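You operate a simulated robot arm through the tools that you are given. There is no shell and no other tool.

You are at the controls of a simulated robot arm. One attempt, no reset.

## Task
Turn the can in the tester plus to plus and test it again.
Fine: it tests at a safe 12 V; switch off whenever the clamp moves, and at the end; the can ends clamped; leave the dial.
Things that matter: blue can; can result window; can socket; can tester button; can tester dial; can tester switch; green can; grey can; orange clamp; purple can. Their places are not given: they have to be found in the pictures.

Only the result counts: the job must be done as asked and must still hold three seconds after the hand-in. Knocking over, shifting, dropping, spilling or breaking anything else fails it.

## Robot
A 6-joint arm with a two-finger parallel gripper, fixed in place. Base frame: the origin is at the foot of the arm, x ahead of it, y to its left, z up; the work surface is at about z = 0.002. Readings come in m, degrees, newtons and seconds.
With the tool pointing down near the work surface it reaches from about 0.14 to 0.58 m from the base axis. Its first joint turns from -66.0 to 66.0 degrees. Payload 2.1 kg.
Tool frame: the origin (TCP) lies between the finger pads and is the grasp point; the fingertips stand 0.03 m ahead of it; z points along the fingers, y is the line along which they close. The gripper opens to 0.094 m. The fingers are 0.028 m wide and 0.01 m thick; the gripper's body (0.05 by 0.096 m) begins 0.055 m behind the TCP.
Orientation is told as [roll, pitch, yaw] about the base's x, y, z axes, in that order, counted from this pose: with the fingers straight down and closing along the base's y, the tool's x points along the base's -x, its y along +y and its z along -z.

## Interface
- The arm moves only by the tool drive_tool. Its arguments are lists of equal length, an entry for each row: "xyz": the shift along the tool's x, y, z in cm, a list of three; "rot": the turn, a rotation vector about the tool's x, y, z in degrees, a list of three; "hand": the opening in per cent of the stroke, from 0 (shut) to 100 (fully open). In form: {"xyz": [[x, y, z], ...], "rot": [[wx, wy, wz], ...], "hand": [hand, ...]}. A call has 1 to 20 rows; each row is the pose to reach, as a shift and turn from the pose commanded when the call began, along the tool's axes at that moment. Each row takes 0.2 s and may step no farther than 0.05 m and 8.6 degrees from the row before; otherwise, or with a gripper value out of range, the whole call is refused. A pose out of reach is approached as far as the arm can. The call stops where the force on the tool passes 40 N (or 10 N more than at its start, if that is more) or the arm is blocked; 0.2 s more then pass. Each finger travels about 0.072 m/s and halts on what it meets, pressing with about 21 N; the grip force reading is that of the motor and also rises with nothing between the fingers. The clock runs only during rows and for 0.2 s after the last one: add rows that repeat a pose to give the fingers time. The reply holds the time, the measured pose of the TCP, the force on the tool along the base axes, the opening and the grip force, in the units named above and with some noise, with the torque about the TCP (base axes, N m) and any sound that the robot's microphone picked up.
- Cameras (640 x 400 px; columns grow to the right, rows downward): "scene" is fixed at [0.0385, -0.3614, 0.4903]; the picture's right is [0.80, -0.60, 0.00], its down [-0.35, -0.47, -0.81] and it looks along [0.48, 0.65, -0.59] (base axes); focal length 214 px, centre (320, 200). "wrist" rides on the gripper at [0.076, 0.014, -0.103] in the tool frame; the picture's right is [-0.18, 0.98, 0.00], its down [-0.75, -0.14, -0.64] and it looks along [-0.63, -0.12, 0.77] (tool axes); focal length 243 px, centre (320, 200).
- get_image(camera): a new picture of that camera. It takes no simulated time.
- measure_at(camera, pixels): for up to 12 pixels [column, row] of the newest picture of that camera ("zoom" is the newest enlarged one), the place [x, y, z] in the base frame of the surface seen there, good to about 0.002 m, but the place of the scene camera against the robot may be out by one fixed shift of up to 0.025 m in any direction. It takes no simulated time.
- zoom(camera, box): a new picture of the part [left, top, right, bottom] of that camera's present view, enlarged. It takes no simulated time.
- sign_off(): hands the job in; it is judged then, once.

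Open the gripper and draw the arm clear of the work before you hand the job in, unless the task says otherwise.

The tools are called after "Call:" by a JSON object that holds its "op" and its "data". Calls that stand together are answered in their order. drive_tool: Moves the arm, as the interface text tells. Its arguments: {"type":"object","properties":{"xyz":{"type":"array"},"rot":{"type":"array"},"hand":{"type":"array"}},"required":["xyz","rot","hand"]} The other tools are called the same way: get_image (camera) takes a picture; measure_at (camera, pixels) gives the place of the surface under pixels of a picture; zoom (camera, box) takes an enlarged picture of a part of a camera's view; sign_off () hands the job in.

At the start:

```text
clock: 0.0
ee_pos: [0.3037, -0.1757, 0.4047]
orientation: [-0.1, 0.0, 0.0]
wrist_force: [0.0, 0.0, 0.0]
torque: [-0.03, -0.01, 0.03]
grip_width: 0.094
gripper_force: 0.1
```

scene: 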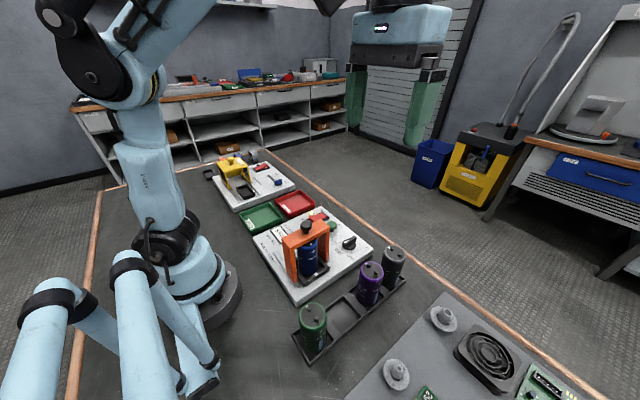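
wrist: 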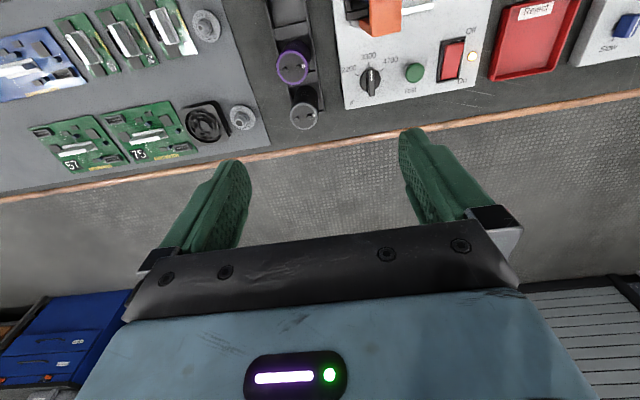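

The scene picture shows the orange clamp tester around (308,245) with a blue can, and a rack with green, purple and grey cans. I zoom in on the tester for details.

Call:
{"op": "zoom", "data": {"camera": "scene", "box": [245, 195, 385, 305]}}

Call:
{"op": "zoom", "data": {"camera": "wrist", "box": [240, 0, 500, 140]}}

```text
3.64 times, centred on (315, 250) of scene
```

zoom: 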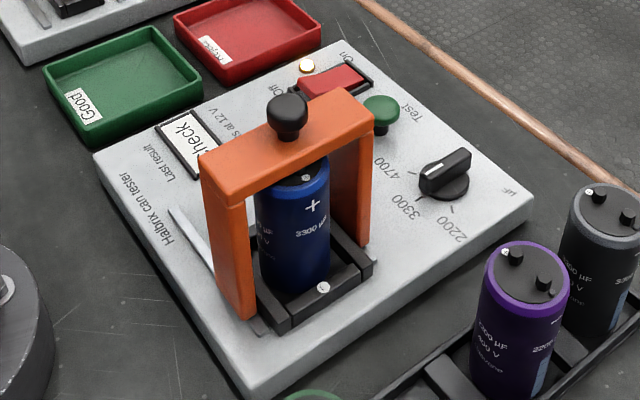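

```text
2.46 times, centred on (370, 70) of wrist
```

zoom: 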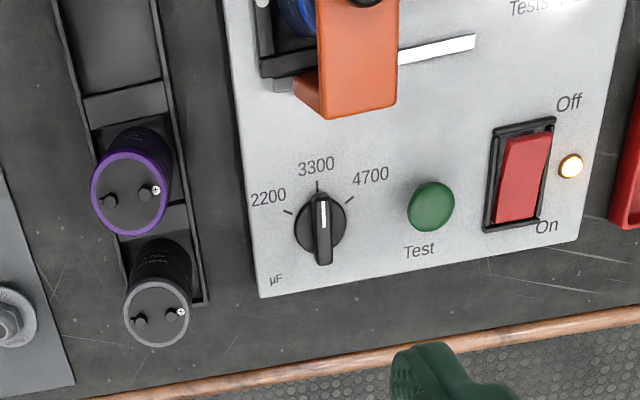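

The wrist view shows the switch at (440+..), Test button and dial at 3300. I measure places of the key items in both views.

Call:
{"op": "measure_at", "data": {"camera": "wrist", "pixels": [[370, 80], [414, 72], [452, 58], [472, 57], [292, 66], [303, 116], [380, 15], [420, 20], [345, 108], [477, 98], [338, 5], [450, 75]]}}

Call:
{"op": "measure_at", "data": {"camera": "scene", "pixels": [[308, 225], [348, 243], [331, 225], [316, 218], [312, 238], [290, 240], [325, 226], [371, 272], [313, 314], [394, 255], [288, 230], [313, 275]]}}

```text
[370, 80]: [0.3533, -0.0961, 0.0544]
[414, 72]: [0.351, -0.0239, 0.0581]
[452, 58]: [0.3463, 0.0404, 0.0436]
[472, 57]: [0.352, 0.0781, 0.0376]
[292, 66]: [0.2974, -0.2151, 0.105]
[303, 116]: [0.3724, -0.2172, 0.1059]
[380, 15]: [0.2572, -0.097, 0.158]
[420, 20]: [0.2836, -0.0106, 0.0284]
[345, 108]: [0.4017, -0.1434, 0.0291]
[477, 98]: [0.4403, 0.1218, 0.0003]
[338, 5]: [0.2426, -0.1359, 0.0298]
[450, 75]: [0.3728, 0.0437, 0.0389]
```

```text
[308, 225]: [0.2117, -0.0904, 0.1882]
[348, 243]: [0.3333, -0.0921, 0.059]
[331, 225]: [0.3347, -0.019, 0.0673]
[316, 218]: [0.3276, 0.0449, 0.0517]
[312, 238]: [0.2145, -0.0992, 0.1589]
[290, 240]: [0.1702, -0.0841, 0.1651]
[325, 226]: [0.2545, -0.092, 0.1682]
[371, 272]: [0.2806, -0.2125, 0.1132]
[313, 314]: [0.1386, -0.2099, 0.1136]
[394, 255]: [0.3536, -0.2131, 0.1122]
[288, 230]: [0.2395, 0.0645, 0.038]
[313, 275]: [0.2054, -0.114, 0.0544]
```

The scene camera is offset from the wrist readings by about (+0.018, -0.003, -0.008). I move the arm back and left at height while tilting the camera downwards to get a good view of the tester.

Call:
{"op": "drive_tool", "data": {"xyz": [[1, 3, 0], [3, 6, 0], [5, 9, 0], [7, 11, 0], [7, 11, 0]], "rot": [[0, 7, 0], [0, 14, 0], [0, 21, 0], [0, 28, 0], [0, 28, 0]], "hand": [100, 100, 100, 100, 100]}}

Call:
{"op": "get_image", "data": {"camera": "wrist"}}

Call:
{"op": "get_image", "data": {"camera": "scene"}}

```text
clock: 0.9
ee_pos: [0.2569, -0.0844, 0.402]
orientation: [-0.5, 20.4, 0.4]
wrist_force: [5.1, -0.8, -11.7]
torque: [-0.26, 0.26, -0.15]
grip_width: 0.0942
gripper_force: 0.1
out of reach, approached as far as the arm can: row 4
stopped in row 4: the force on the tool passed its limit at 93 N (the readings are from after the stop); the commanded pose is now the measured one
```

```text
taken
```

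wrist: 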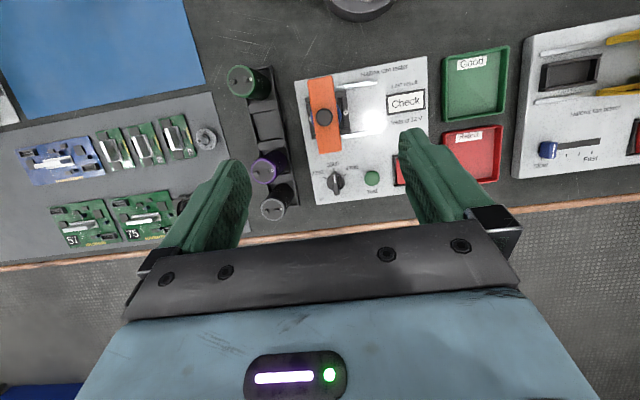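

```text
taken
```

scene: 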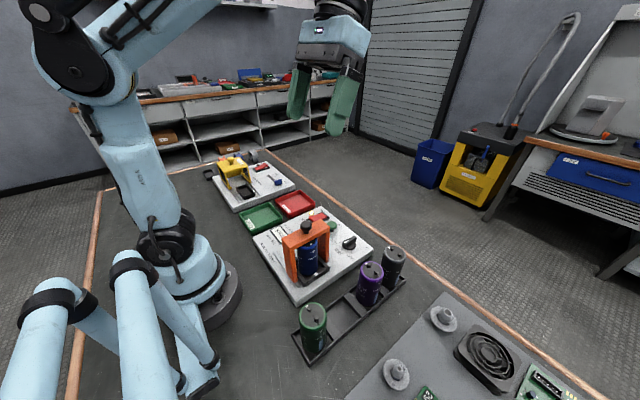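

The wrist now sees the tester from above with the clamp at about (323,115); the arm hit the limit of its reach. I zoom in on the tester.

Call:
{"op": "zoom", "data": {"camera": "wrist", "box": [280, 50, 440, 210]}}

Call:
{"op": "measure_at", "data": {"camera": "wrist", "pixels": [[323, 116], [316, 85], [328, 148], [345, 92], [352, 130], [372, 176], [337, 182], [401, 165], [243, 80], [268, 165], [365, 85], [310, 130]]}}

Call:
{"op": "zoom", "data": {"camera": "scene", "box": [270, 210, 350, 290]}}

```text
2.50 times, centred on (360, 130) of wrist
```

zoom: 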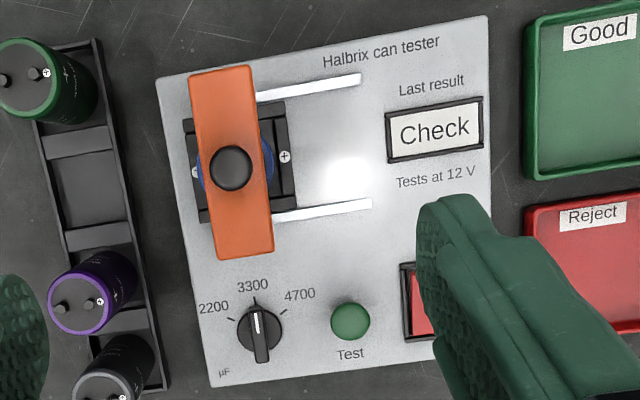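

```text
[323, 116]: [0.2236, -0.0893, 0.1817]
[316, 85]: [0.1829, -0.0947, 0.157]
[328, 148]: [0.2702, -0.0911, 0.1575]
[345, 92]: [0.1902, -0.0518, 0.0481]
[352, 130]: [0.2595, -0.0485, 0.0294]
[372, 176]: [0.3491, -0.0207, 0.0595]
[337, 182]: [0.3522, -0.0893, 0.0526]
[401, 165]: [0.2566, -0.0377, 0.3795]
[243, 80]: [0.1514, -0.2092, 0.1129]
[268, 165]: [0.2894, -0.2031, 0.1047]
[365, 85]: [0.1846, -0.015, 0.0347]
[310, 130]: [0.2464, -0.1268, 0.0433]
```

```text
5.00 times, centred on (310, 250) of scene
```

zoom: 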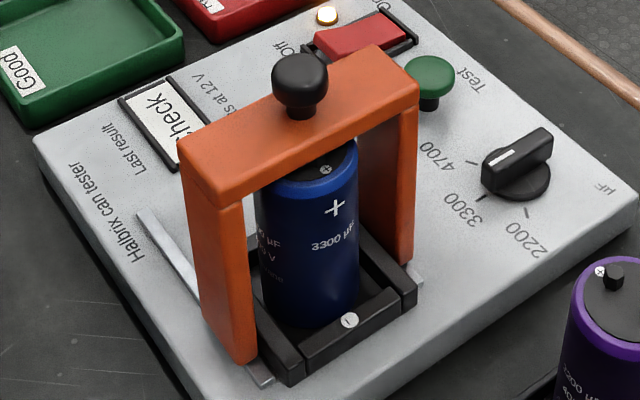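

The clamp is a gantry on two rails along y; the can's plus faces -y while the socket mark on that side is minus. The rocker switch is lit (On), so I level the tool and move over the switch for a closer look first.

Call:
{"op": "drive_tool", "data": {"xyz": [[-2.2, 2.9, 0.6], [-4.3, 5.7, 1.2], [-6.5, 8.5, 1.8], [-8.65, 11.4, 2.3], [-8.65, 11.4, 2.3]], "rot": [[0, -5.1, 0], [0, -10.2, 0], [0, -15.3, 0], [0, -20.4, 0], [0, -20.4, 0]], "hand": [80, 50, 30, 10, 0]}}

Call:
{"op": "get_image", "data": {"camera": "wrist"}}

Call:
{"op": "zoom", "data": {"camera": "wrist", "box": [220, 10, 420, 135]}}

```text
clock: 2.1
ee_pos: [0.3266, 0.0318, 0.3497]
orientation: [-0.4, 0.0, 0.6]
wrist_force: [-0.4, 0.2, -0.5]
torque: [0.01, 0.01, 0.03]
grip_width: 0.0
gripper_force: 21.0
```

```text
taken
```

wrist: 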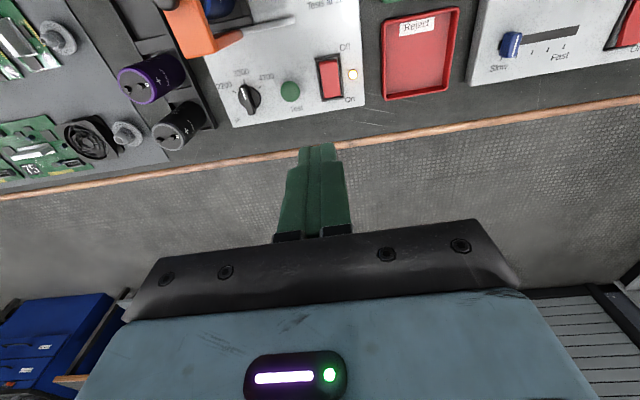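

```text
3.20 times, centred on (320, 72) of wrist
```

zoom: 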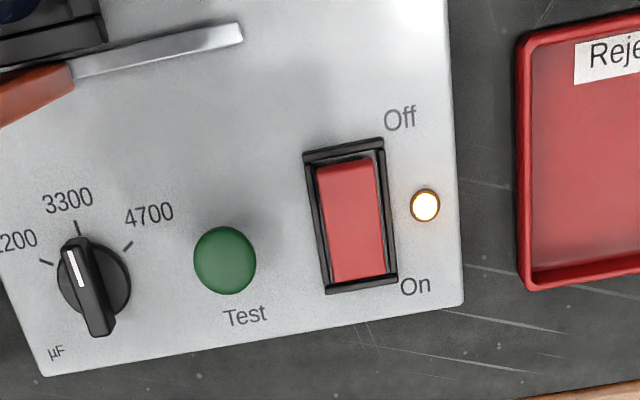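

The rocker spans zoom pixels (320,160)-(385,280), "Off" at its near end, lamp lit. I measure points on the rocker, its frame, the button and the rail.

Call:
{"op": "measure_at", "data": {"camera": "zoom", "pixels": [[345, 165], [348, 190], [350, 220], [355, 250], [358, 275], [325, 200], [375, 190], [340, 148], [362, 288], [224, 258], [235, 35], [400, 170]]}}

```text
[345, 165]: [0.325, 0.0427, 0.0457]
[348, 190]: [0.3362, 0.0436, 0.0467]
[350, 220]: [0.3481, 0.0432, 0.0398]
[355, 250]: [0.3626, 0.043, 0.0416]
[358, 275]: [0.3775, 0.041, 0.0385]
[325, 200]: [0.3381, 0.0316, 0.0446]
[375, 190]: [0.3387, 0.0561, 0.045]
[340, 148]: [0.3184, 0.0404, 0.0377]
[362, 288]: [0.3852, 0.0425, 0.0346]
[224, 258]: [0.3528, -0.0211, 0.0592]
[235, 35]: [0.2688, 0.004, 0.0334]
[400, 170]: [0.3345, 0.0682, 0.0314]
```

The rocker's near (Off) end stands high at about (0.33, 0.043, 0.046). I lower the closed fingers with a slight forward tilt to just above that end.

Call:
{"op": "drive_tool", "data": {"xyz": [[-0.3, 0.2, 4.5], [-0.6, 0.4, 9], [-0.9, 0.6, 13.5], [-1.1, 0.8, 17.5], [-1.3, 1.0, 21.5], [-1.3, 1.1, 24.5], [-1.3, 1.1, 24.5]], "rot": [[0, -3, 0], [0, -6, 0], [0, -9, 0], [0, -12, 0], [0, -12, 0], [0, -12, 0], [0, -12, 0]], "hand": [0, 0, 0, 0, 0, 0, 0]}}

Call:
{"op": "get_image", "data": {"camera": "wrist"}}

Call:
{"op": "zoom", "data": {"camera": "scene", "box": [250, 170, 390, 280]}}

```text
clock: 3.7
ee_pos: [0.3396, 0.0394, 0.1045]
orientation: [-0.4, -11.8, 0.7]
wrist_force: [-0.1, 0.7, 0.2]
torque: [0.02, 0.0, 0.0]
grip_width: 0.0
gripper_force: 20.5
```

```text
taken
```

wrist: 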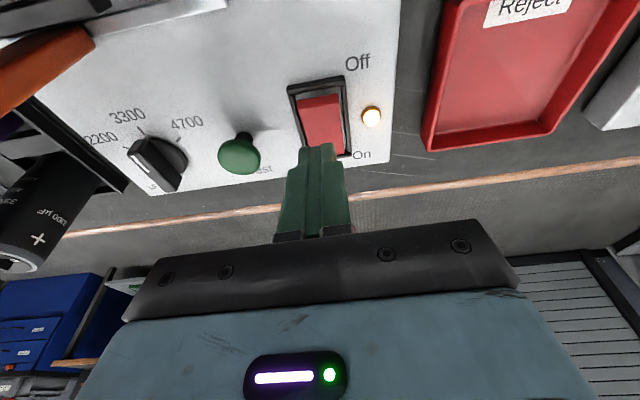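

```text
3.64 times, centred on (320, 225) of scene
```

zoom: 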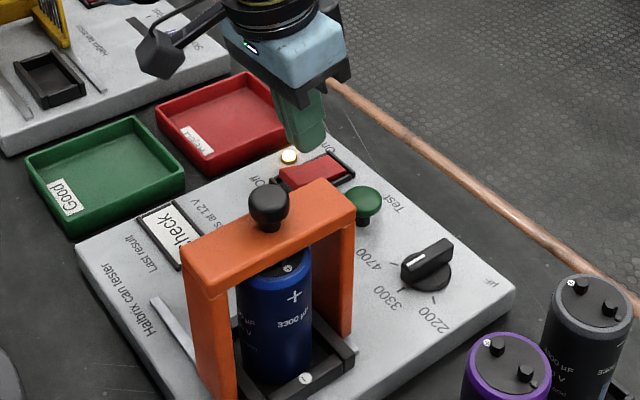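

Fingertips are above the rocker, lamp still lit. I shift slightly left and press straight down onto the Off end in small steps.

Call:
{"op": "drive_tool", "data": {"xyz": [[0.2, 0.35, 0.98], [0.41, 0.35, 1.96], [0.53, 0.35, 2.55], [0.57, 0.35, 2.74], [0.61, 0.35, 2.94], [0.65, 0.35, 3.13], [0.69, 0.35, 3.33], [0.72, 0.35, 3.45]], "rot": [[0, 0, 0], [0, 0, 0], [0, 0, 0], [0, 0, 0], [0, 0, 0], [0, 0, 0], [0, 0, 0], [0, 0, 0]], "hand": [0, 0, 0, 0, 0, 0, 0, 0]}}

Call:
{"op": "get_image", "data": {"camera": "wrist"}}

Call:
{"op": "zoom", "data": {"camera": "scene", "box": [280, 180, 380, 260]}}

```text
clock: 5.3
ee_pos: [0.3398, 0.0433, 0.0711]
orientation: [-0.5, -11.8, 0.8]
wrist_force: [-2.4, 0.5, 14.3]
torque: [0.04, 0.21, 0.03]
grip_width: 0.0
gripper_force: 21.0
heard: click
stopped in row 8: the force on the tool passed its limit at 55 N (the readings are from after the stop); the commanded pose is now the measured one
```

```text
taken
```

wrist: 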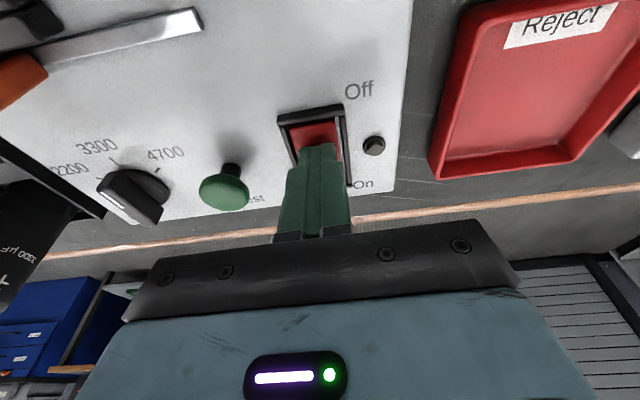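

```text
5.00 times, centred on (330, 220) of scene
```

zoom: 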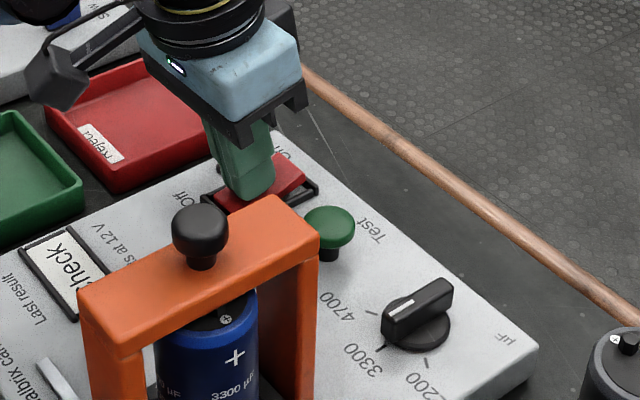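

Click heard and the lamp is dark: the switch is off. I lift straight up and level the tool, opening the fingers.

Call:
{"op": "drive_tool", "data": {"xyz": [[-0.9, 0, -4.4], [-1.9, 0, -9.0], [-2.8, 0, -13.5], [-3.7, 0, -18], [-3.7, 0, -18]], "rot": [[0, 0, 0], [0, 3.9, 0], [0, 7.8, 0], [0, 11.8, 0], [0, 11.8, 0]], "hand": [0, 0, 20, 40, 60]}}

```text
clock: 6.5
ee_pos: [0.3411, 0.0433, 0.2556]
orientation: [-0.4, 0.0, 0.6]
wrist_force: [-0.1, 0.4, 0.1]
torque: [0.02, -0.05, 0.04]
grip_width: 0.0563
gripper_force: 0.0
```

Tool level at (0.341, 0.043, 0.256). I move over to look at the clamp and can from close above.

Call:
{"op": "drive_tool", "data": {"xyz": [[2.5, -2.7, -0.9], [5.0, -5.4, -1.8], [7.6, -8.0, -2.7], [10.1, -10.7, -3.6], [12.6, -13.3, -4.5], [12.6, -13.3, -4.5]], "rot": [[0, 0, 0], [0, 0, 0], [0, 0, 0], [0, 0, 0], [0, 0, 0], [0, 0, 0]], "hand": [80, 100, 100, 100, 100, 100]}}

Call:
{"op": "get_image", "data": {"camera": "wrist"}}

Call:
{"op": "get_image", "data": {"camera": "scene"}}

```text
clock: 7.9
ee_pos: [0.2151, -0.089, 0.302]
orientation: [-0.4, 0.1, 0.6]
wrist_force: [0.6, 0.9, 0.0]
torque: [0.02, 0.0, -0.01]
grip_width: 0.0939
gripper_force: 0.1
```

```text
taken
```

wrist: 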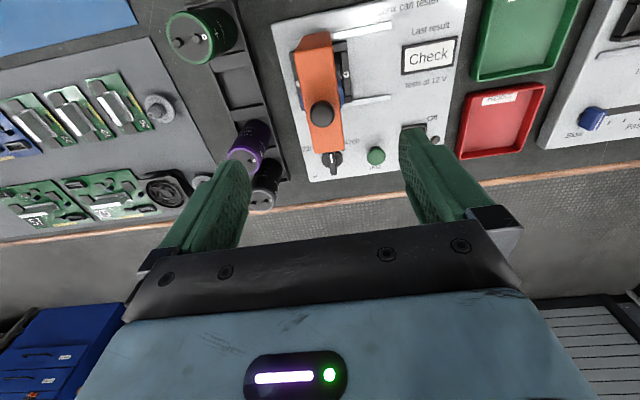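

```text
taken
```

scene: 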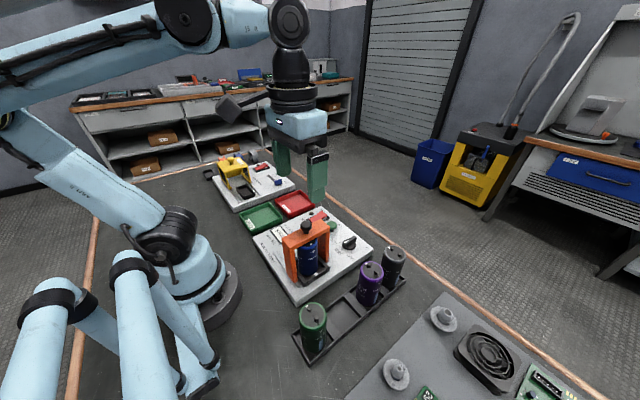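

The clamp knob appears at (321,114) in the wrist view. I zoom and measure it precisely.

Call:
{"op": "zoom", "data": {"camera": "wrist", "box": [260, 20, 420, 120]}}

Call:
{"op": "measure_at", "data": {"camera": "wrist", "pixels": [[321, 110], [312, 114], [330, 113], [322, 121], [322, 103], [315, 40], [325, 145], [345, 70], [345, 100], [385, 98], [390, 25], [300, 90]]}}

```text
4.00 times, centred on (340, 70) of wrist
```

zoom: 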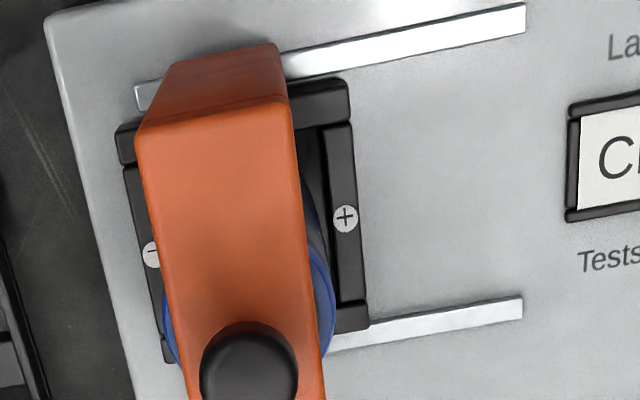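

```text
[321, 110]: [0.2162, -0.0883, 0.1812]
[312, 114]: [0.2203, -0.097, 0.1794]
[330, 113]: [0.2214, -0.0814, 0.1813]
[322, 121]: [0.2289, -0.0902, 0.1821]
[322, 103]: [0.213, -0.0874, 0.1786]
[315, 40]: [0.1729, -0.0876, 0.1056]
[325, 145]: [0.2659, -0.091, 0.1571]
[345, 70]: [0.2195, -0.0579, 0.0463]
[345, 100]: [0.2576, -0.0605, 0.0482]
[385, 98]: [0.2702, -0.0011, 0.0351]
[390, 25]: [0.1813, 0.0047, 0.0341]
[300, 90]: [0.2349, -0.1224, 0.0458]
```

The socket's plus mark is on the +y side and minus on the -y side, confirming the can must be turned half around. The knob is at about (0.222, -0.089, 0.17-0.182), so I lower the half-open gripper around it.

Call:
{"op": "drive_tool", "data": {"xyz": [[-0.2, 0, 3.5], [-0.5, 0, 7], [-0.7, 0, 9.5], [-0.7, 0, 11.2], [-0.7, 0, 11.2]], "rot": [[0, 0, 0], [0, 0, 0], [0, 0, 0], [0, 0, 0], [0, 0, 0]], "hand": [80, 70, 60, 60, 60]}}

Call:
{"op": "get_image", "data": {"camera": "wrist"}}

Call:
{"op": "zoom", "data": {"camera": "scene", "box": [250, 170, 390, 280]}}

```text
clock: 9.1
ee_pos: [0.2221, -0.0893, 0.1904]
orientation: [-0.5, 0.0, 0.6]
wrist_force: [0.0, -1.1, 0.2]
torque: [0.03, 0.01, 0.03]
grip_width: 0.0564
gripper_force: 0.1
```

```text
taken
```

wrist: 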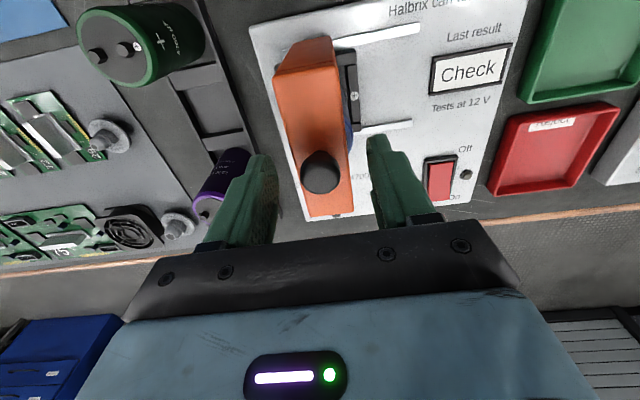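

```text
3.64 times, centred on (320, 225) of scene
```

zoom: 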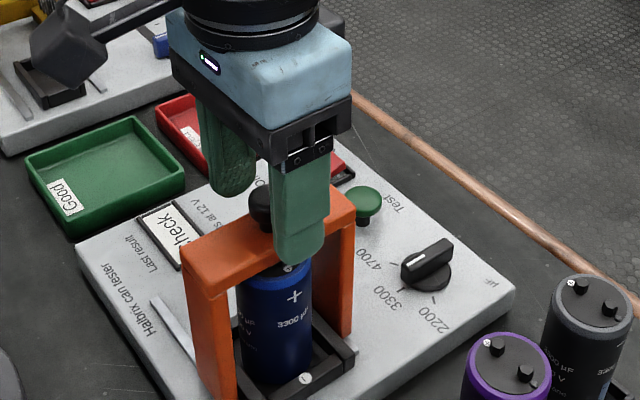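

The knob at (322,172) sits between the fingertips. I close on the knob.

Call:
{"op": "drive_tool", "data": {"xyz": [[0, 0, 0], [0, 0, 0], [0, 0, 0]], "rot": [[0, 0, 0], [0, 0, 0], [0, 0, 0]], "hand": [30, 10, 0]}}

Call:
{"op": "get_image", "data": {"camera": "wrist"}}

```text
clock: 9.9
ee_pos: [0.2217, -0.0893, 0.1906]
orientation: [-0.4, -0.2, 0.5]
wrist_force: [1.4, -2.0, -4.1]
torque: [0.1, 0.11, -0.03]
grip_width: 0.0234
gripper_force: 44.9
```

```text
taken
```

wrist: 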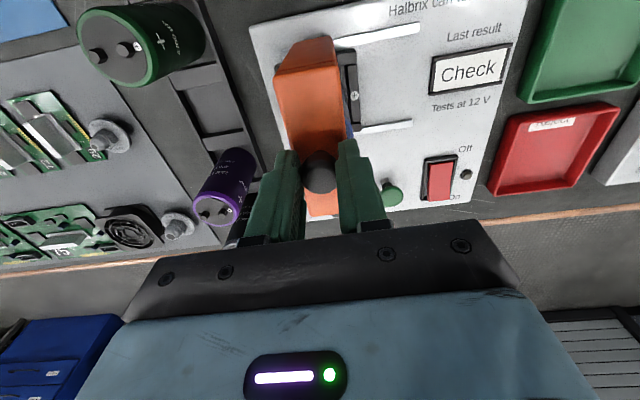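

The knob is held (23 mm). Before sliding I measure the rail's direction on the new wrist picture.

Call:
{"op": "measure_at", "data": {"camera": "wrist", "pixels": [[345, 42], [360, 40], [380, 36], [400, 33], [415, 30], [365, 129], [380, 128], [395, 126], [408, 124], [353, 95], [290, 60], [300, 130]]}}

```text
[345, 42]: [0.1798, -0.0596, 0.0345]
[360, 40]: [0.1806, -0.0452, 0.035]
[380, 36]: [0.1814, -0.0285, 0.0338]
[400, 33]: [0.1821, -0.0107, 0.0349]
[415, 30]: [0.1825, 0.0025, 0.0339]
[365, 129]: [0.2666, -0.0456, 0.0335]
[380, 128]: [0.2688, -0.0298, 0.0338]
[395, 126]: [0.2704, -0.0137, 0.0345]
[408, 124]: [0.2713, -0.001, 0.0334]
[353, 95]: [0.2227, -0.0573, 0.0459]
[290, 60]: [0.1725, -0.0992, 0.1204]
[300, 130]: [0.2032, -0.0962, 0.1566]
```

The rails run along +y with a slight drift to +x (about 2.5 degrees). I slide the clamp along them by 4 cm first and check the force.

Call:
{"op": "drive_tool", "data": {"xyz": [[-0.02, 0.5, 0], [-0.04, 1.0, 0], [-0.06, 1.5, 0], [-0.08, 2.0, 0], [-0.1, 2.5, 0], [-0.12, 3.0, 0], [-0.14, 3.5, 0], [-0.16, 4.0, 0]], "rot": [[0, 0, 0], [0, 0, 0], [0, 0, 0], [0, 0, 0], [0, 0, 0], [0, 0, 0], [0, 0, 0], [0, 0, 0]], "hand": [0, 0, 0, 0, 0, 0, 0, 0]}}

Call:
{"op": "get_image", "data": {"camera": "wrist"}}

Call:
{"op": "zoom", "data": {"camera": "scene", "box": [250, 170, 390, 280]}}

```text
clock: 11.7
ee_pos: [0.2236, -0.0497, 0.1883]
orientation: [-0.4, 0.0, 0.6]
wrist_force: [-11.4, -1.2, 27.7]
torque: [0.15, 0.83, 0.04]
grip_width: 0.0237
gripper_force: 45.2
```

```text
taken
```

wrist: 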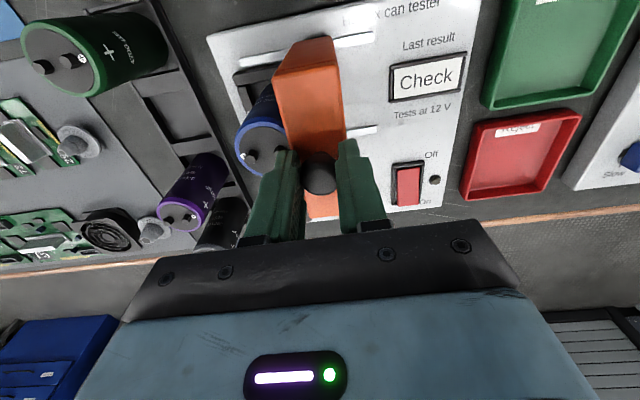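

```text
3.64 times, centred on (320, 225) of scene
```

zoom: 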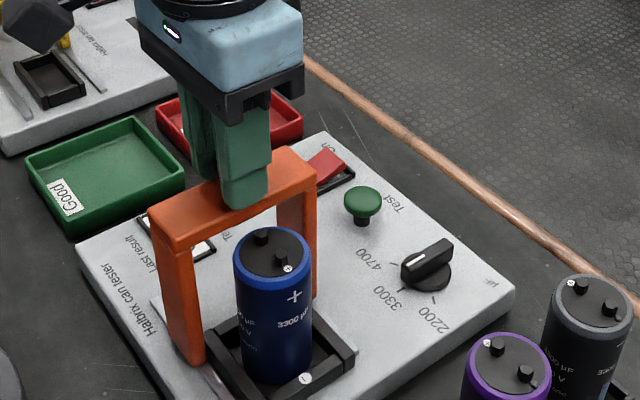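

The clamp has moved 4 cm and the can top is now exposed; the reading shows about 28 N upward and -11 N in x, so I ease slightly up and back while sliding further.

Call:
{"op": "drive_tool", "data": {"xyz": [[0.1, 0, -0.2], [0.1, 0.5, -0.2], [0.09, 1.0, -0.2], [0.08, 1.5, -0.2], [0.07, 2.0, -0.2], [0.06, 2.5, -0.2], [0.05, 3.0, -0.2]], "rot": [[0, 0, 0], [0, 0, 0], [0, 0, 0], [0, 0, 0], [0, 0, 0], [0, 0, 0], [0, 0, 0]], "hand": [0, 0, 0, 0, 0, 0, 0]}}

Call:
{"op": "get_image", "data": {"camera": "wrist"}}

Call:
{"op": "zoom", "data": {"camera": "scene", "box": [250, 170, 390, 280]}}

```text
clock: 13.4
ee_pos: [0.224, -0.0237, 0.1893]
orientation: [-1.1, 0.2, 0.4]
wrist_force: [1.2, -3.3, -1.4]
torque: [0.33, 0.24, 0.02]
grip_width: 0.0236
gripper_force: 45.0
stopped in row 7: the force on the tool passed its limit at 42 N (the readings are from after the stop); the commanded pose is now the measured one
```

```text
taken
```

wrist: 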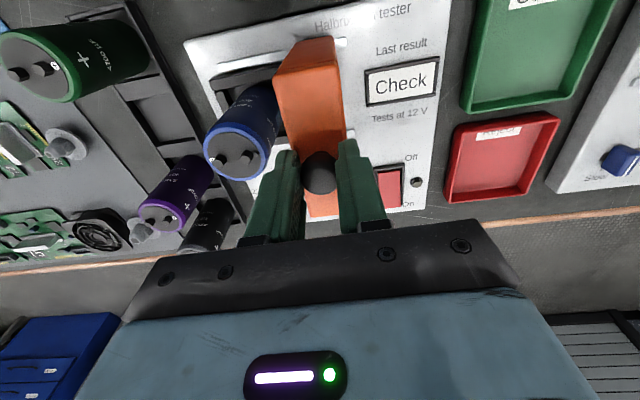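

```text
3.64 times, centred on (320, 225) of scene
```

zoom: 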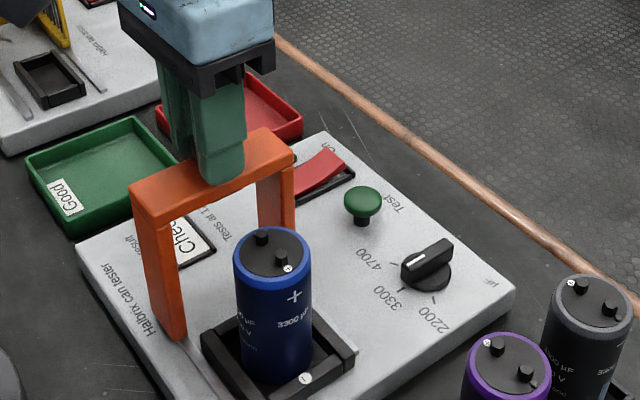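

The clamp hit its end stop at y ≈ -0.024, about 6.5 cm of travel. I measure the can top, its terminals and the clamp in the current wrist view before releasing.

Call:
{"op": "measure_at", "data": {"camera": "wrist", "pixels": [[237, 145], [237, 168], [212, 155], [262, 155], [225, 163], [247, 160], [236, 176], [215, 140], [258, 140], [305, 90], [325, 85], [280, 85]]}}

Call:
{"op": "zoom", "data": {"camera": "wrist", "box": [190, 60, 350, 200]}}

```text
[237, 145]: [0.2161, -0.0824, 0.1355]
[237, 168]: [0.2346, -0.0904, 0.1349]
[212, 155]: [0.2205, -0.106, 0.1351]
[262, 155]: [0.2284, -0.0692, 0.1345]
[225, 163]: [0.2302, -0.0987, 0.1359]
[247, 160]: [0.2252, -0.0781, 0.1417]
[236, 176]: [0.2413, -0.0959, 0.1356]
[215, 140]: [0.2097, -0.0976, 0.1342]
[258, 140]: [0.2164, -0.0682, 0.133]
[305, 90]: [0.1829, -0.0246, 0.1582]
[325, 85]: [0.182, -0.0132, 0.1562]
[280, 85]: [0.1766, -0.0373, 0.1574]
```

```text
2.86 times, centred on (270, 130) of wrist
```

zoom: 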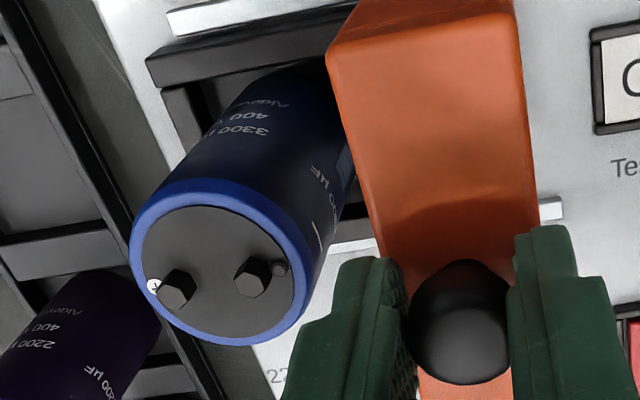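

The can's top is at z≈0.135 with its centre near (0.222, -0.087), and the clamp bar edge is about 2 cm clear of it. I open to release the knob and rise straight up.

Call:
{"op": "drive_tool", "data": {"xyz": [[0, 0, 0], [0, 0, 0], [0, 0, -2], [0, 0, -6], [0, 0, -10], [0, 0, -13], [0, 0, -13]], "rot": [[0, 0, 0], [0, 0, 0], [0, 0, 0], [0, 0, 0], [0, 0, 0], [0, 0, 0], [0, 0, 0]], "hand": [50, 60, 60, 60, 70, 80, 80]}}

Call:
{"op": "get_image", "data": {"camera": "wrist"}}

Call:
{"op": "zoom", "data": {"camera": "scene", "box": [250, 170, 390, 280]}}

```text
clock: 15.0
ee_pos: [0.2216, -0.0205, 0.3196]
orientation: [-1.2, 0.1, 0.3]
wrist_force: [-0.9, 0.2, 0.6]
torque: [0.0, 0.0, -0.03]
grip_width: 0.0751
gripper_force: 0.1
```

```text
taken
```

wrist: 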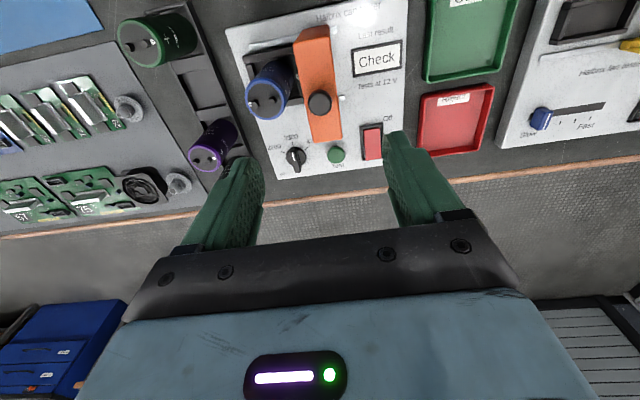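

```text
3.64 times, centred on (320, 225) of scene
```

zoom: 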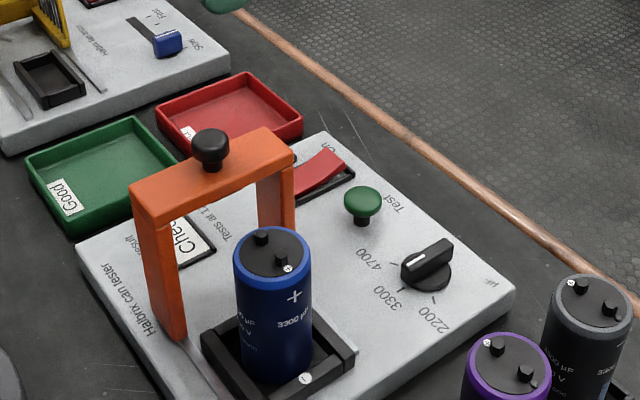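

The clamp stays clear of the can. I zoom on the can to locate its top centre precisely.

Call:
{"op": "zoom", "data": {"camera": "wrist", "box": [226, 55, 306, 135]}}

Call:
{"op": "zoom", "data": {"camera": "scene", "box": [290, 220, 350, 290]}}

```text
5.00 times, centred on (266, 95) of wrist
```

zoom: 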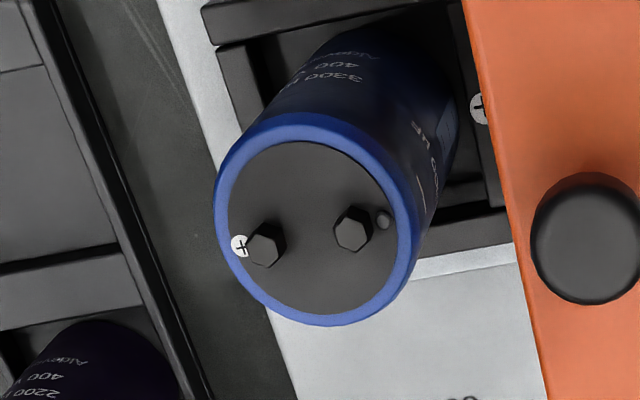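

```text
5.71 times, centred on (320, 255) of scene
```

zoom: 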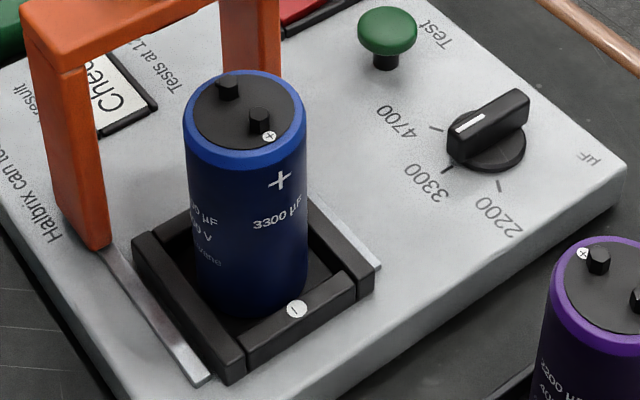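

The plus terminal lies on the -y side of the can. I re-zoom the wrist view so I can measure the rim points.

Call:
{"op": "zoom", "data": {"camera": "wrist", "box": [226, 55, 306, 135]}}

Call:
{"op": "measure_at", "data": {"camera": "zoom", "pixels": [[222, 200], [411, 250], [303, 122], [325, 318], [313, 222], [232, 160], [392, 180], [262, 300], [395, 285], [241, 246], [382, 220], [525, 120]]}}

```text
5.00 times, centred on (266, 95) of wrist
```

zoom: 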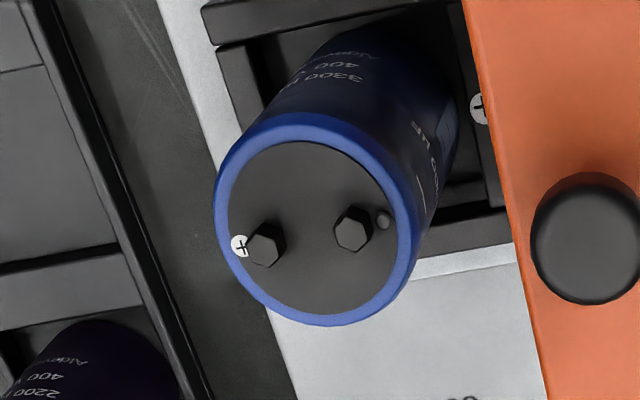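

```text
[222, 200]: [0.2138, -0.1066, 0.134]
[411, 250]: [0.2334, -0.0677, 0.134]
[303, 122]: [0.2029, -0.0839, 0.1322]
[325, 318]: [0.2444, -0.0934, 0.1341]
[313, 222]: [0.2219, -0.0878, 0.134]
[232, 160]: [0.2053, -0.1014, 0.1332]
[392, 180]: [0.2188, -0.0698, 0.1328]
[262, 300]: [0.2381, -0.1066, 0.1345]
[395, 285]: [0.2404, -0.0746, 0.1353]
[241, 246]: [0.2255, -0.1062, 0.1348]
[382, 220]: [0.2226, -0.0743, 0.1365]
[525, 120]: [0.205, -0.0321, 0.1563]
```

Rim fit gives the can centre ≈ (0.2235, -0.088), radius ≈ 0.022. I check the socket's minus mark and the can terminals with the scene camera to get the angles.

Call:
{"op": "zoom", "data": {"camera": "scene", "box": [290, 220, 350, 290]}}

Call:
{"op": "measure_at", "data": {"camera": "zoom", "pixels": [[297, 309], [269, 136], [228, 80], [259, 113], [245, 108], [247, 350], [355, 290], [235, 375], [370, 270], [140, 245], [210, 375], [380, 265]]}}

```text
5.71 times, centred on (320, 255) of scene
```

zoom: 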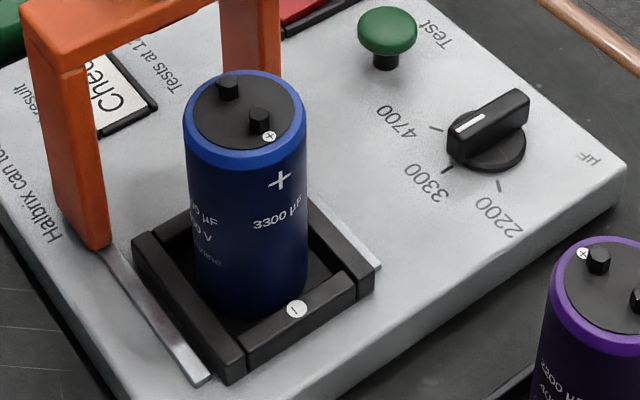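

```text
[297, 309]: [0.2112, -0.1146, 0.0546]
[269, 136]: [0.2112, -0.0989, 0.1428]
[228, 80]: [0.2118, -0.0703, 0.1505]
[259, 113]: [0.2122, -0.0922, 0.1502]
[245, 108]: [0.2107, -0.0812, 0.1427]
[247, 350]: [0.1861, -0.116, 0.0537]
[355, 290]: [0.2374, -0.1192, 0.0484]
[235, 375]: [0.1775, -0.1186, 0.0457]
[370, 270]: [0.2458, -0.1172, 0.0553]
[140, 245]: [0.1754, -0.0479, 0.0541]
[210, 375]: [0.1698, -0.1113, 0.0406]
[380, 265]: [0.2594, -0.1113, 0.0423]
```

The plus terminal points along about -88° and the socket axis is nearly along y, so a turn of about 178° is right. I now level the tool and move over the can at safe height.

Call:
{"op": "drive_tool", "data": {"xyz": [[0, -2.3, 0], [-0.1, -4.6, 0.5], [-0.2, -6.75, 1.0], [-0.2, -6.75, 1.0]], "rot": [[-0.4, 0, 0], [-0.8, 0, 0], [-1.2, 0, 0], [-1.2, 0, 0]], "hand": [80, 80, 80, 80]}}

Call:
{"op": "drive_tool", "data": {"xyz": [[0, 0, 0], [0, 0, 0], [0, 0, 0], [0, 0, 0], [0, 0, 0], [0, 0, 0], [0, 0, 0], [0, 0, 0], [0, 0, 0], [0, 0, 0], [0, 0, 0], [0, 0, 0]], "rot": [[0, 0, 8], [0, 0, 16], [0, 0, 24], [0, 0, 32], [0, 0, 40], [0, 0, 48], [0, 0, 56], [0, 0, 64], [0, 0, 72], [0, 0, 80], [0, 0, 88], [0, 0, 88]], "hand": [80, 80, 80, 80, 80, 80, 80, 80, 80, 80, 80, 80]}}

```text
clock: 16.0
ee_pos: [0.2257, -0.0874, 0.3104]
orientation: [0.2, 0.1, 0.5]
wrist_force: [0.1, -0.6, 0.4]
torque: [0.01, 0.0, 0.01]
grip_width: 0.0753
gripper_force: 0.1
```

```text
clock: 18.6
ee_pos: [0.226, -0.0893, 0.3114]
orientation: [-0.1, 0.1, -87.7]
wrist_force: [0.2, 1.0, 0.7]
torque: [-0.05, -0.01, -0.03]
grip_width: 0.0753
gripper_force: 0.2
```

Yaw -88° is reachable. I test the other end of the wrist turn (towards +90°) empty-handed at height before touching the can.

Call:
{"op": "drive_tool", "data": {"xyz": [[0, 0, 0], [0, 0, 0], [0, 0, 0], [0, 0, 0], [0, 0, 0], [0, 0, 0], [0, 0, 0], [0, 0, 0], [0, 0, 0], [0, 0, 0], [0, 0, 0], [0, 0, 0], [0, 0, 0], [0, 0, 0], [0, 0, 0], [0, 0, 0], [0, 0, 0], [0, 0, 0], [0, 0, 0], [0, 0, 0]], "rot": [[0, 0, -8.5], [0, 0, -17], [0, 0, -25.5], [0, 0, -34], [0, 0, -42.5], [0, 0, -51], [0, 0, -59.5], [0, 0, -68], [0, 0, -76.5], [0, 0, -85], [0, 0, -93.5], [0, 0, -102], [0, 0, -110.5], [0, 0, -119], [0, 0, -127.5], [0, 0, -136], [0, 0, -144.5], [0, 0, -153], [0, 0, -161.5], [0, 0, -170]], "hand": [80, 80, 80, 80, 80, 80, 80, 80, 80, 80, 80, 80, 80, 80, 80, 80, 80, 80, 80, 80]}}

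Call:
{"op": "drive_tool", "data": {"xyz": [[0, 0, 0], [0, 0, 0], [0, 0, 0]], "rot": [[0, 0, -4], [0, 0, -8], [0, 0, -8]], "hand": [80, 80, 80]}}

Call:
{"op": "get_image", "data": {"camera": "wrist"}}

```text
clock: 22.8
ee_pos: [0.2267, -0.0892, 0.3105]
orientation: [0.1, -0.1, 82.5]
wrist_force: [1.1, -0.3, -0.2]
torque: [-0.01, -0.02, 0.0]
grip_width: 0.0754
gripper_force: 0.1
```

```text
clock: 23.6
ee_pos: [0.2253, -0.0887, 0.3111]
orientation: [0.1, -0.1, 90.5]
wrist_force: [-0.1, -0.3, 0.0]
torque: [0.01, 0.04, 0.01]
grip_width: 0.0753
gripper_force: 0.1
```

```text
taken
```

wrist: 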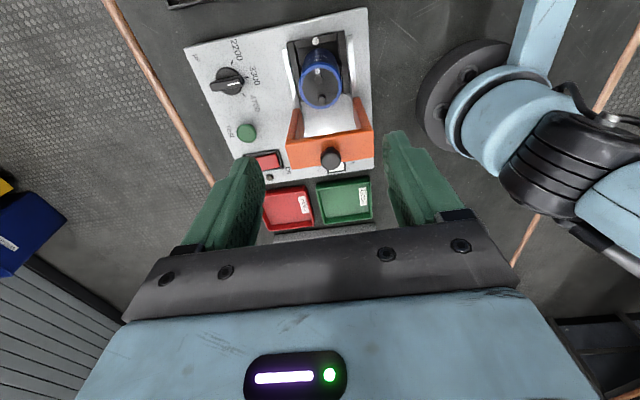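

Both ends of the turn are reachable. From this opposite viewpoint I zoom on the can at (320,80) to cross-check its centre and the plus direction.

Call:
{"op": "zoom", "data": {"camera": "wrist", "box": [280, 30, 380, 130]}}

```text
4.00 times, centred on (330, 80) of wrist
```

zoom: 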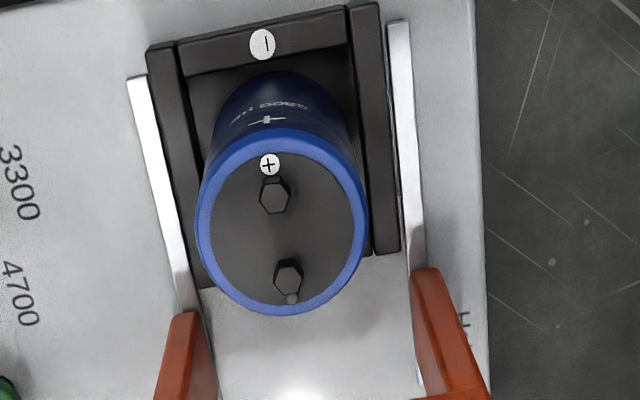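

Call:
{"op": "measure_at", "data": {"camera": "zoom", "pixels": [[270, 163], [291, 299], [203, 225], [361, 222], [270, 136], [290, 308], [281, 230], [262, 44], [228, 290], [348, 280], [220, 165], [345, 165]]}}

```text
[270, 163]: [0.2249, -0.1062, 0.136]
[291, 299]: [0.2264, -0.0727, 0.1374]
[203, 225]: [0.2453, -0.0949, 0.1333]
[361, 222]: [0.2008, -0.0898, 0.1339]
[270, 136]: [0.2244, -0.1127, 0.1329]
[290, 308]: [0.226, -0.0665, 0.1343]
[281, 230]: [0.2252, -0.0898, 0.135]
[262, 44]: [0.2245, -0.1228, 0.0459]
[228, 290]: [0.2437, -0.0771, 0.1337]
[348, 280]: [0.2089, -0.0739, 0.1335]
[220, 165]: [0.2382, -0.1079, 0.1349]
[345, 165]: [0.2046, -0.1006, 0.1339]
```

The centre averages to about (0.224, -0.089), and plus, minus mark and socket are collinear, so exactly 180° is needed. I turn back to about -89.5° so that I grasp there and release at +90°.

Call:
{"op": "drive_tool", "data": {"xyz": [[0, 0, 0], [0, 0, 0], [0, 0, 0], [0, 0, 0], [0, 0, 0], [0, 0, 0], [0, 0, 0], [0, 0, 0], [0, 0, 0], [0, 0, 0], [0, 0, 0], [0, 0, 0], [0, 0, 0], [0, 0, 0], [0, 0, 0], [0, 0, 0], [0, 0, 0], [0, 0, 0], [0, 0, 0], [0, 0, 0]], "rot": [[0, 0, 8.5], [0, 0, 17], [0, 0, 25.5], [0, 0, 34], [0, 0, 42.5], [0, 0, 51], [0, 0, 59.5], [0, 0, 68], [0, 0, 76.5], [0, 0, 85], [0, 0, 93.5], [0, 0, 102], [0, 0, 110.5], [0, 0, 119], [0, 0, 127.5], [0, 0, 136], [0, 0, 144.5], [0, 0, 153], [0, 0, 161.5], [0, 0, 170]], "hand": [80, 80, 80, 80, 80, 80, 80, 80, 80, 80, 80, 80, 80, 80, 80, 80, 80, 80, 80, 80]}}

Call:
{"op": "drive_tool", "data": {"xyz": [[0, 0, 0], [0, 0, 0], [0, 0, 0]], "rot": [[0, 0, 5], [0, 0, 10], [0, 0, 10]], "hand": [80, 80, 80]}}

Call:
{"op": "get_image", "data": {"camera": "wrist"}}

```text
clock: 27.8
ee_pos: [0.2233, -0.0881, 0.3099]
orientation: [-0.2, 0.1, -79.8]
wrist_force: [-0.3, -0.3, 0.4]
torque: [-0.01, 0.02, 0.0]
grip_width: 0.0751
gripper_force: 0.1
```

```text
clock: 28.6
ee_pos: [0.2251, -0.0889, 0.3115]
orientation: [0.0, 0.1, -89.7]
wrist_force: [-0.1, 0.1, -0.6]
torque: [-0.01, -0.03, -0.01]
grip_width: 0.0753
gripper_force: 0.1
```

```text
taken
```

wrist: 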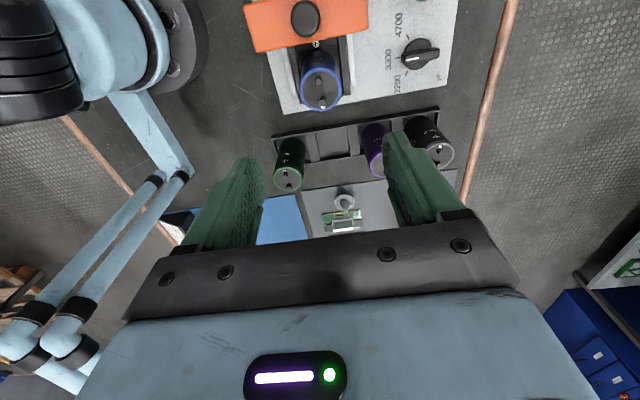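

The can sits at (320,85) between the finger directions. I descend to just above the can top first.

Call:
{"op": "drive_tool", "data": {"xyz": [[0, -0.1, 4], [0, -0.1, 8], [0, -0.1, 11], [0, -0.1, 13.5], [0, -0.1, 13.5]], "rot": [[0, 0, 0], [0, 0, 0], [0, 0, 0], [0, 0, 0], [0, 0, 0]], "hand": [80, 80, 80, 80, 80]}}

Call:
{"op": "get_image", "data": {"camera": "wrist"}}

Call:
{"op": "zoom", "data": {"camera": "scene", "box": [250, 170, 390, 280]}}

```text
clock: 29.8
ee_pos: [0.2241, -0.0892, 0.1755]
orientation: [0.0, 0.0, -89.7]
wrist_force: [0.0, -0.2, 0.1]
torque: [0.0, 0.02, -0.01]
grip_width: 0.075
gripper_force: 0.0
```

```text
taken
```

wrist: 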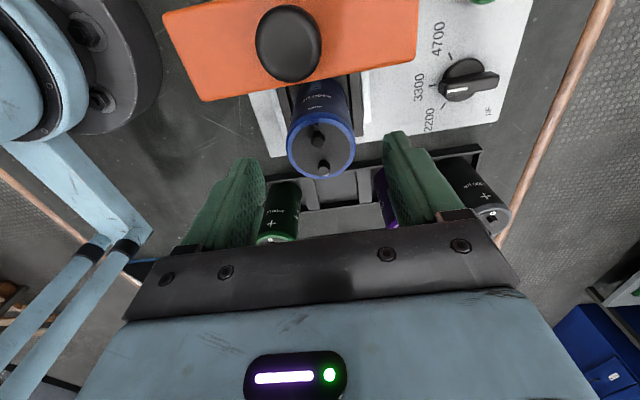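

```text
3.64 times, centred on (320, 225) of scene
```

zoom: 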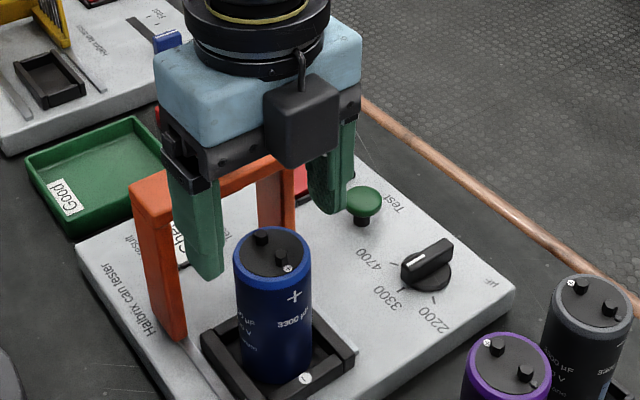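

The scene view shows a black box at zoom (300,120) beside the gripper; I measure where it is, and the finger tips and the knob, to make sure nothing on the wrist will touch the clamp.

Call:
{"op": "measure_at", "data": {"camera": "zoom", "pixels": [[300, 125], [285, 160], [325, 145], [300, 90], [205, 270], [330, 205], [245, 80], [190, 185], [302, 65], [240, 165], [195, 250], [270, 260]]}}

Call:
{"op": "get_image", "data": {"camera": "scene"}}

```text
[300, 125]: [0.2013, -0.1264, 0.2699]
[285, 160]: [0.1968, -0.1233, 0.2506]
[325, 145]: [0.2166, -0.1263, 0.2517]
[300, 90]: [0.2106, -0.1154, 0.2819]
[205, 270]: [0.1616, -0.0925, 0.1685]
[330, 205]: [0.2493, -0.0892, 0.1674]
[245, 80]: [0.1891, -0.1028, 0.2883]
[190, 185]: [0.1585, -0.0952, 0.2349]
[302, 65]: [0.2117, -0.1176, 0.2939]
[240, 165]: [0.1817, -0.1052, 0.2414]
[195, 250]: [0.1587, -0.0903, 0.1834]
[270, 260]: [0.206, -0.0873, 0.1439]
```

```text
taken
```

scene: 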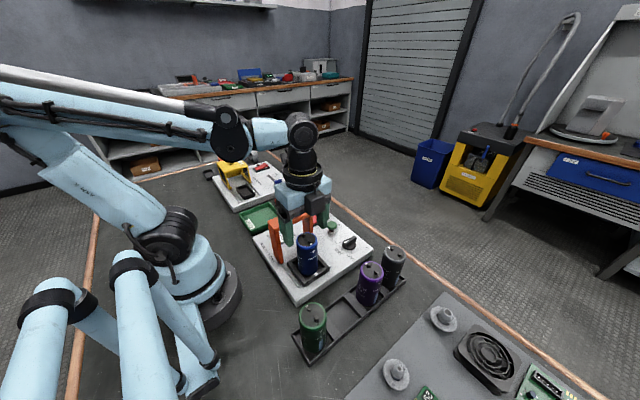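

The box is only a small attachment at the gripper body, well above everything. The fingers straddle the can, so I descend another 5.2 cm to the grasp height.

Call:
{"op": "drive_tool", "data": {"xyz": [[0, 0, 1.5], [0, 0, 3], [0, 0, 4.2], [0, 0, 5.2], [0, 0, 5.2]], "rot": [[0, 0, 0], [0, 0, 0], [0, 0, 0], [0, 0, 0], [0, 0, 0]], "hand": [80, 80, 80, 80, 80]}}

Call:
{"op": "get_image", "data": {"camera": "wrist"}}

Call:
{"op": "zoom", "data": {"camera": "scene", "box": [250, 170, 390, 280]}}

```text
clock: 31.0
ee_pos: [0.2244, -0.0888, 0.1235]
orientation: [-0.1, 0.0, -89.6]
wrist_force: [0.0, 0.6, 1.1]
torque: [-0.01, -0.05, 0.01]
grip_width: 0.075
gripper_force: 0.0
```

```text
taken
```

wrist: 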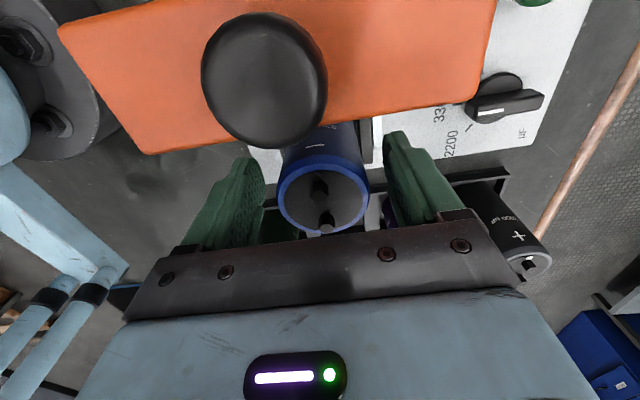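

```text
3.64 times, centred on (320, 225) of scene
```

zoom: 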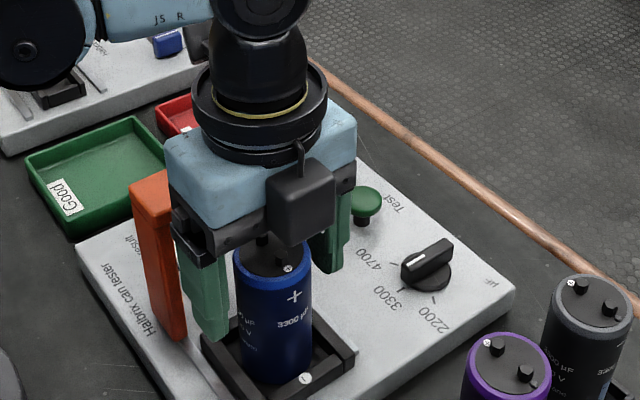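

The can top at (322,190) is centred between the fingers. I close on it.

Call:
{"op": "drive_tool", "data": {"xyz": [[0, 0, 0], [0, 0, 0], [0, 0, 0], [0, 0, 0]], "rot": [[0, 0, 0], [0, 0, 0], [0, 0, 0], [0, 0, 0]], "hand": [65, 50, 35, 30]}}

```text
clock: 32.0
ee_pos: [0.2242, -0.0885, 0.1233]
orientation: [0.0, 0.1, -89.6]
wrist_force: [1.2, 0.2, -0.3]
torque: [0.08, -0.03, -0.03]
grip_width: 0.0472
gripper_force: 21.1
```

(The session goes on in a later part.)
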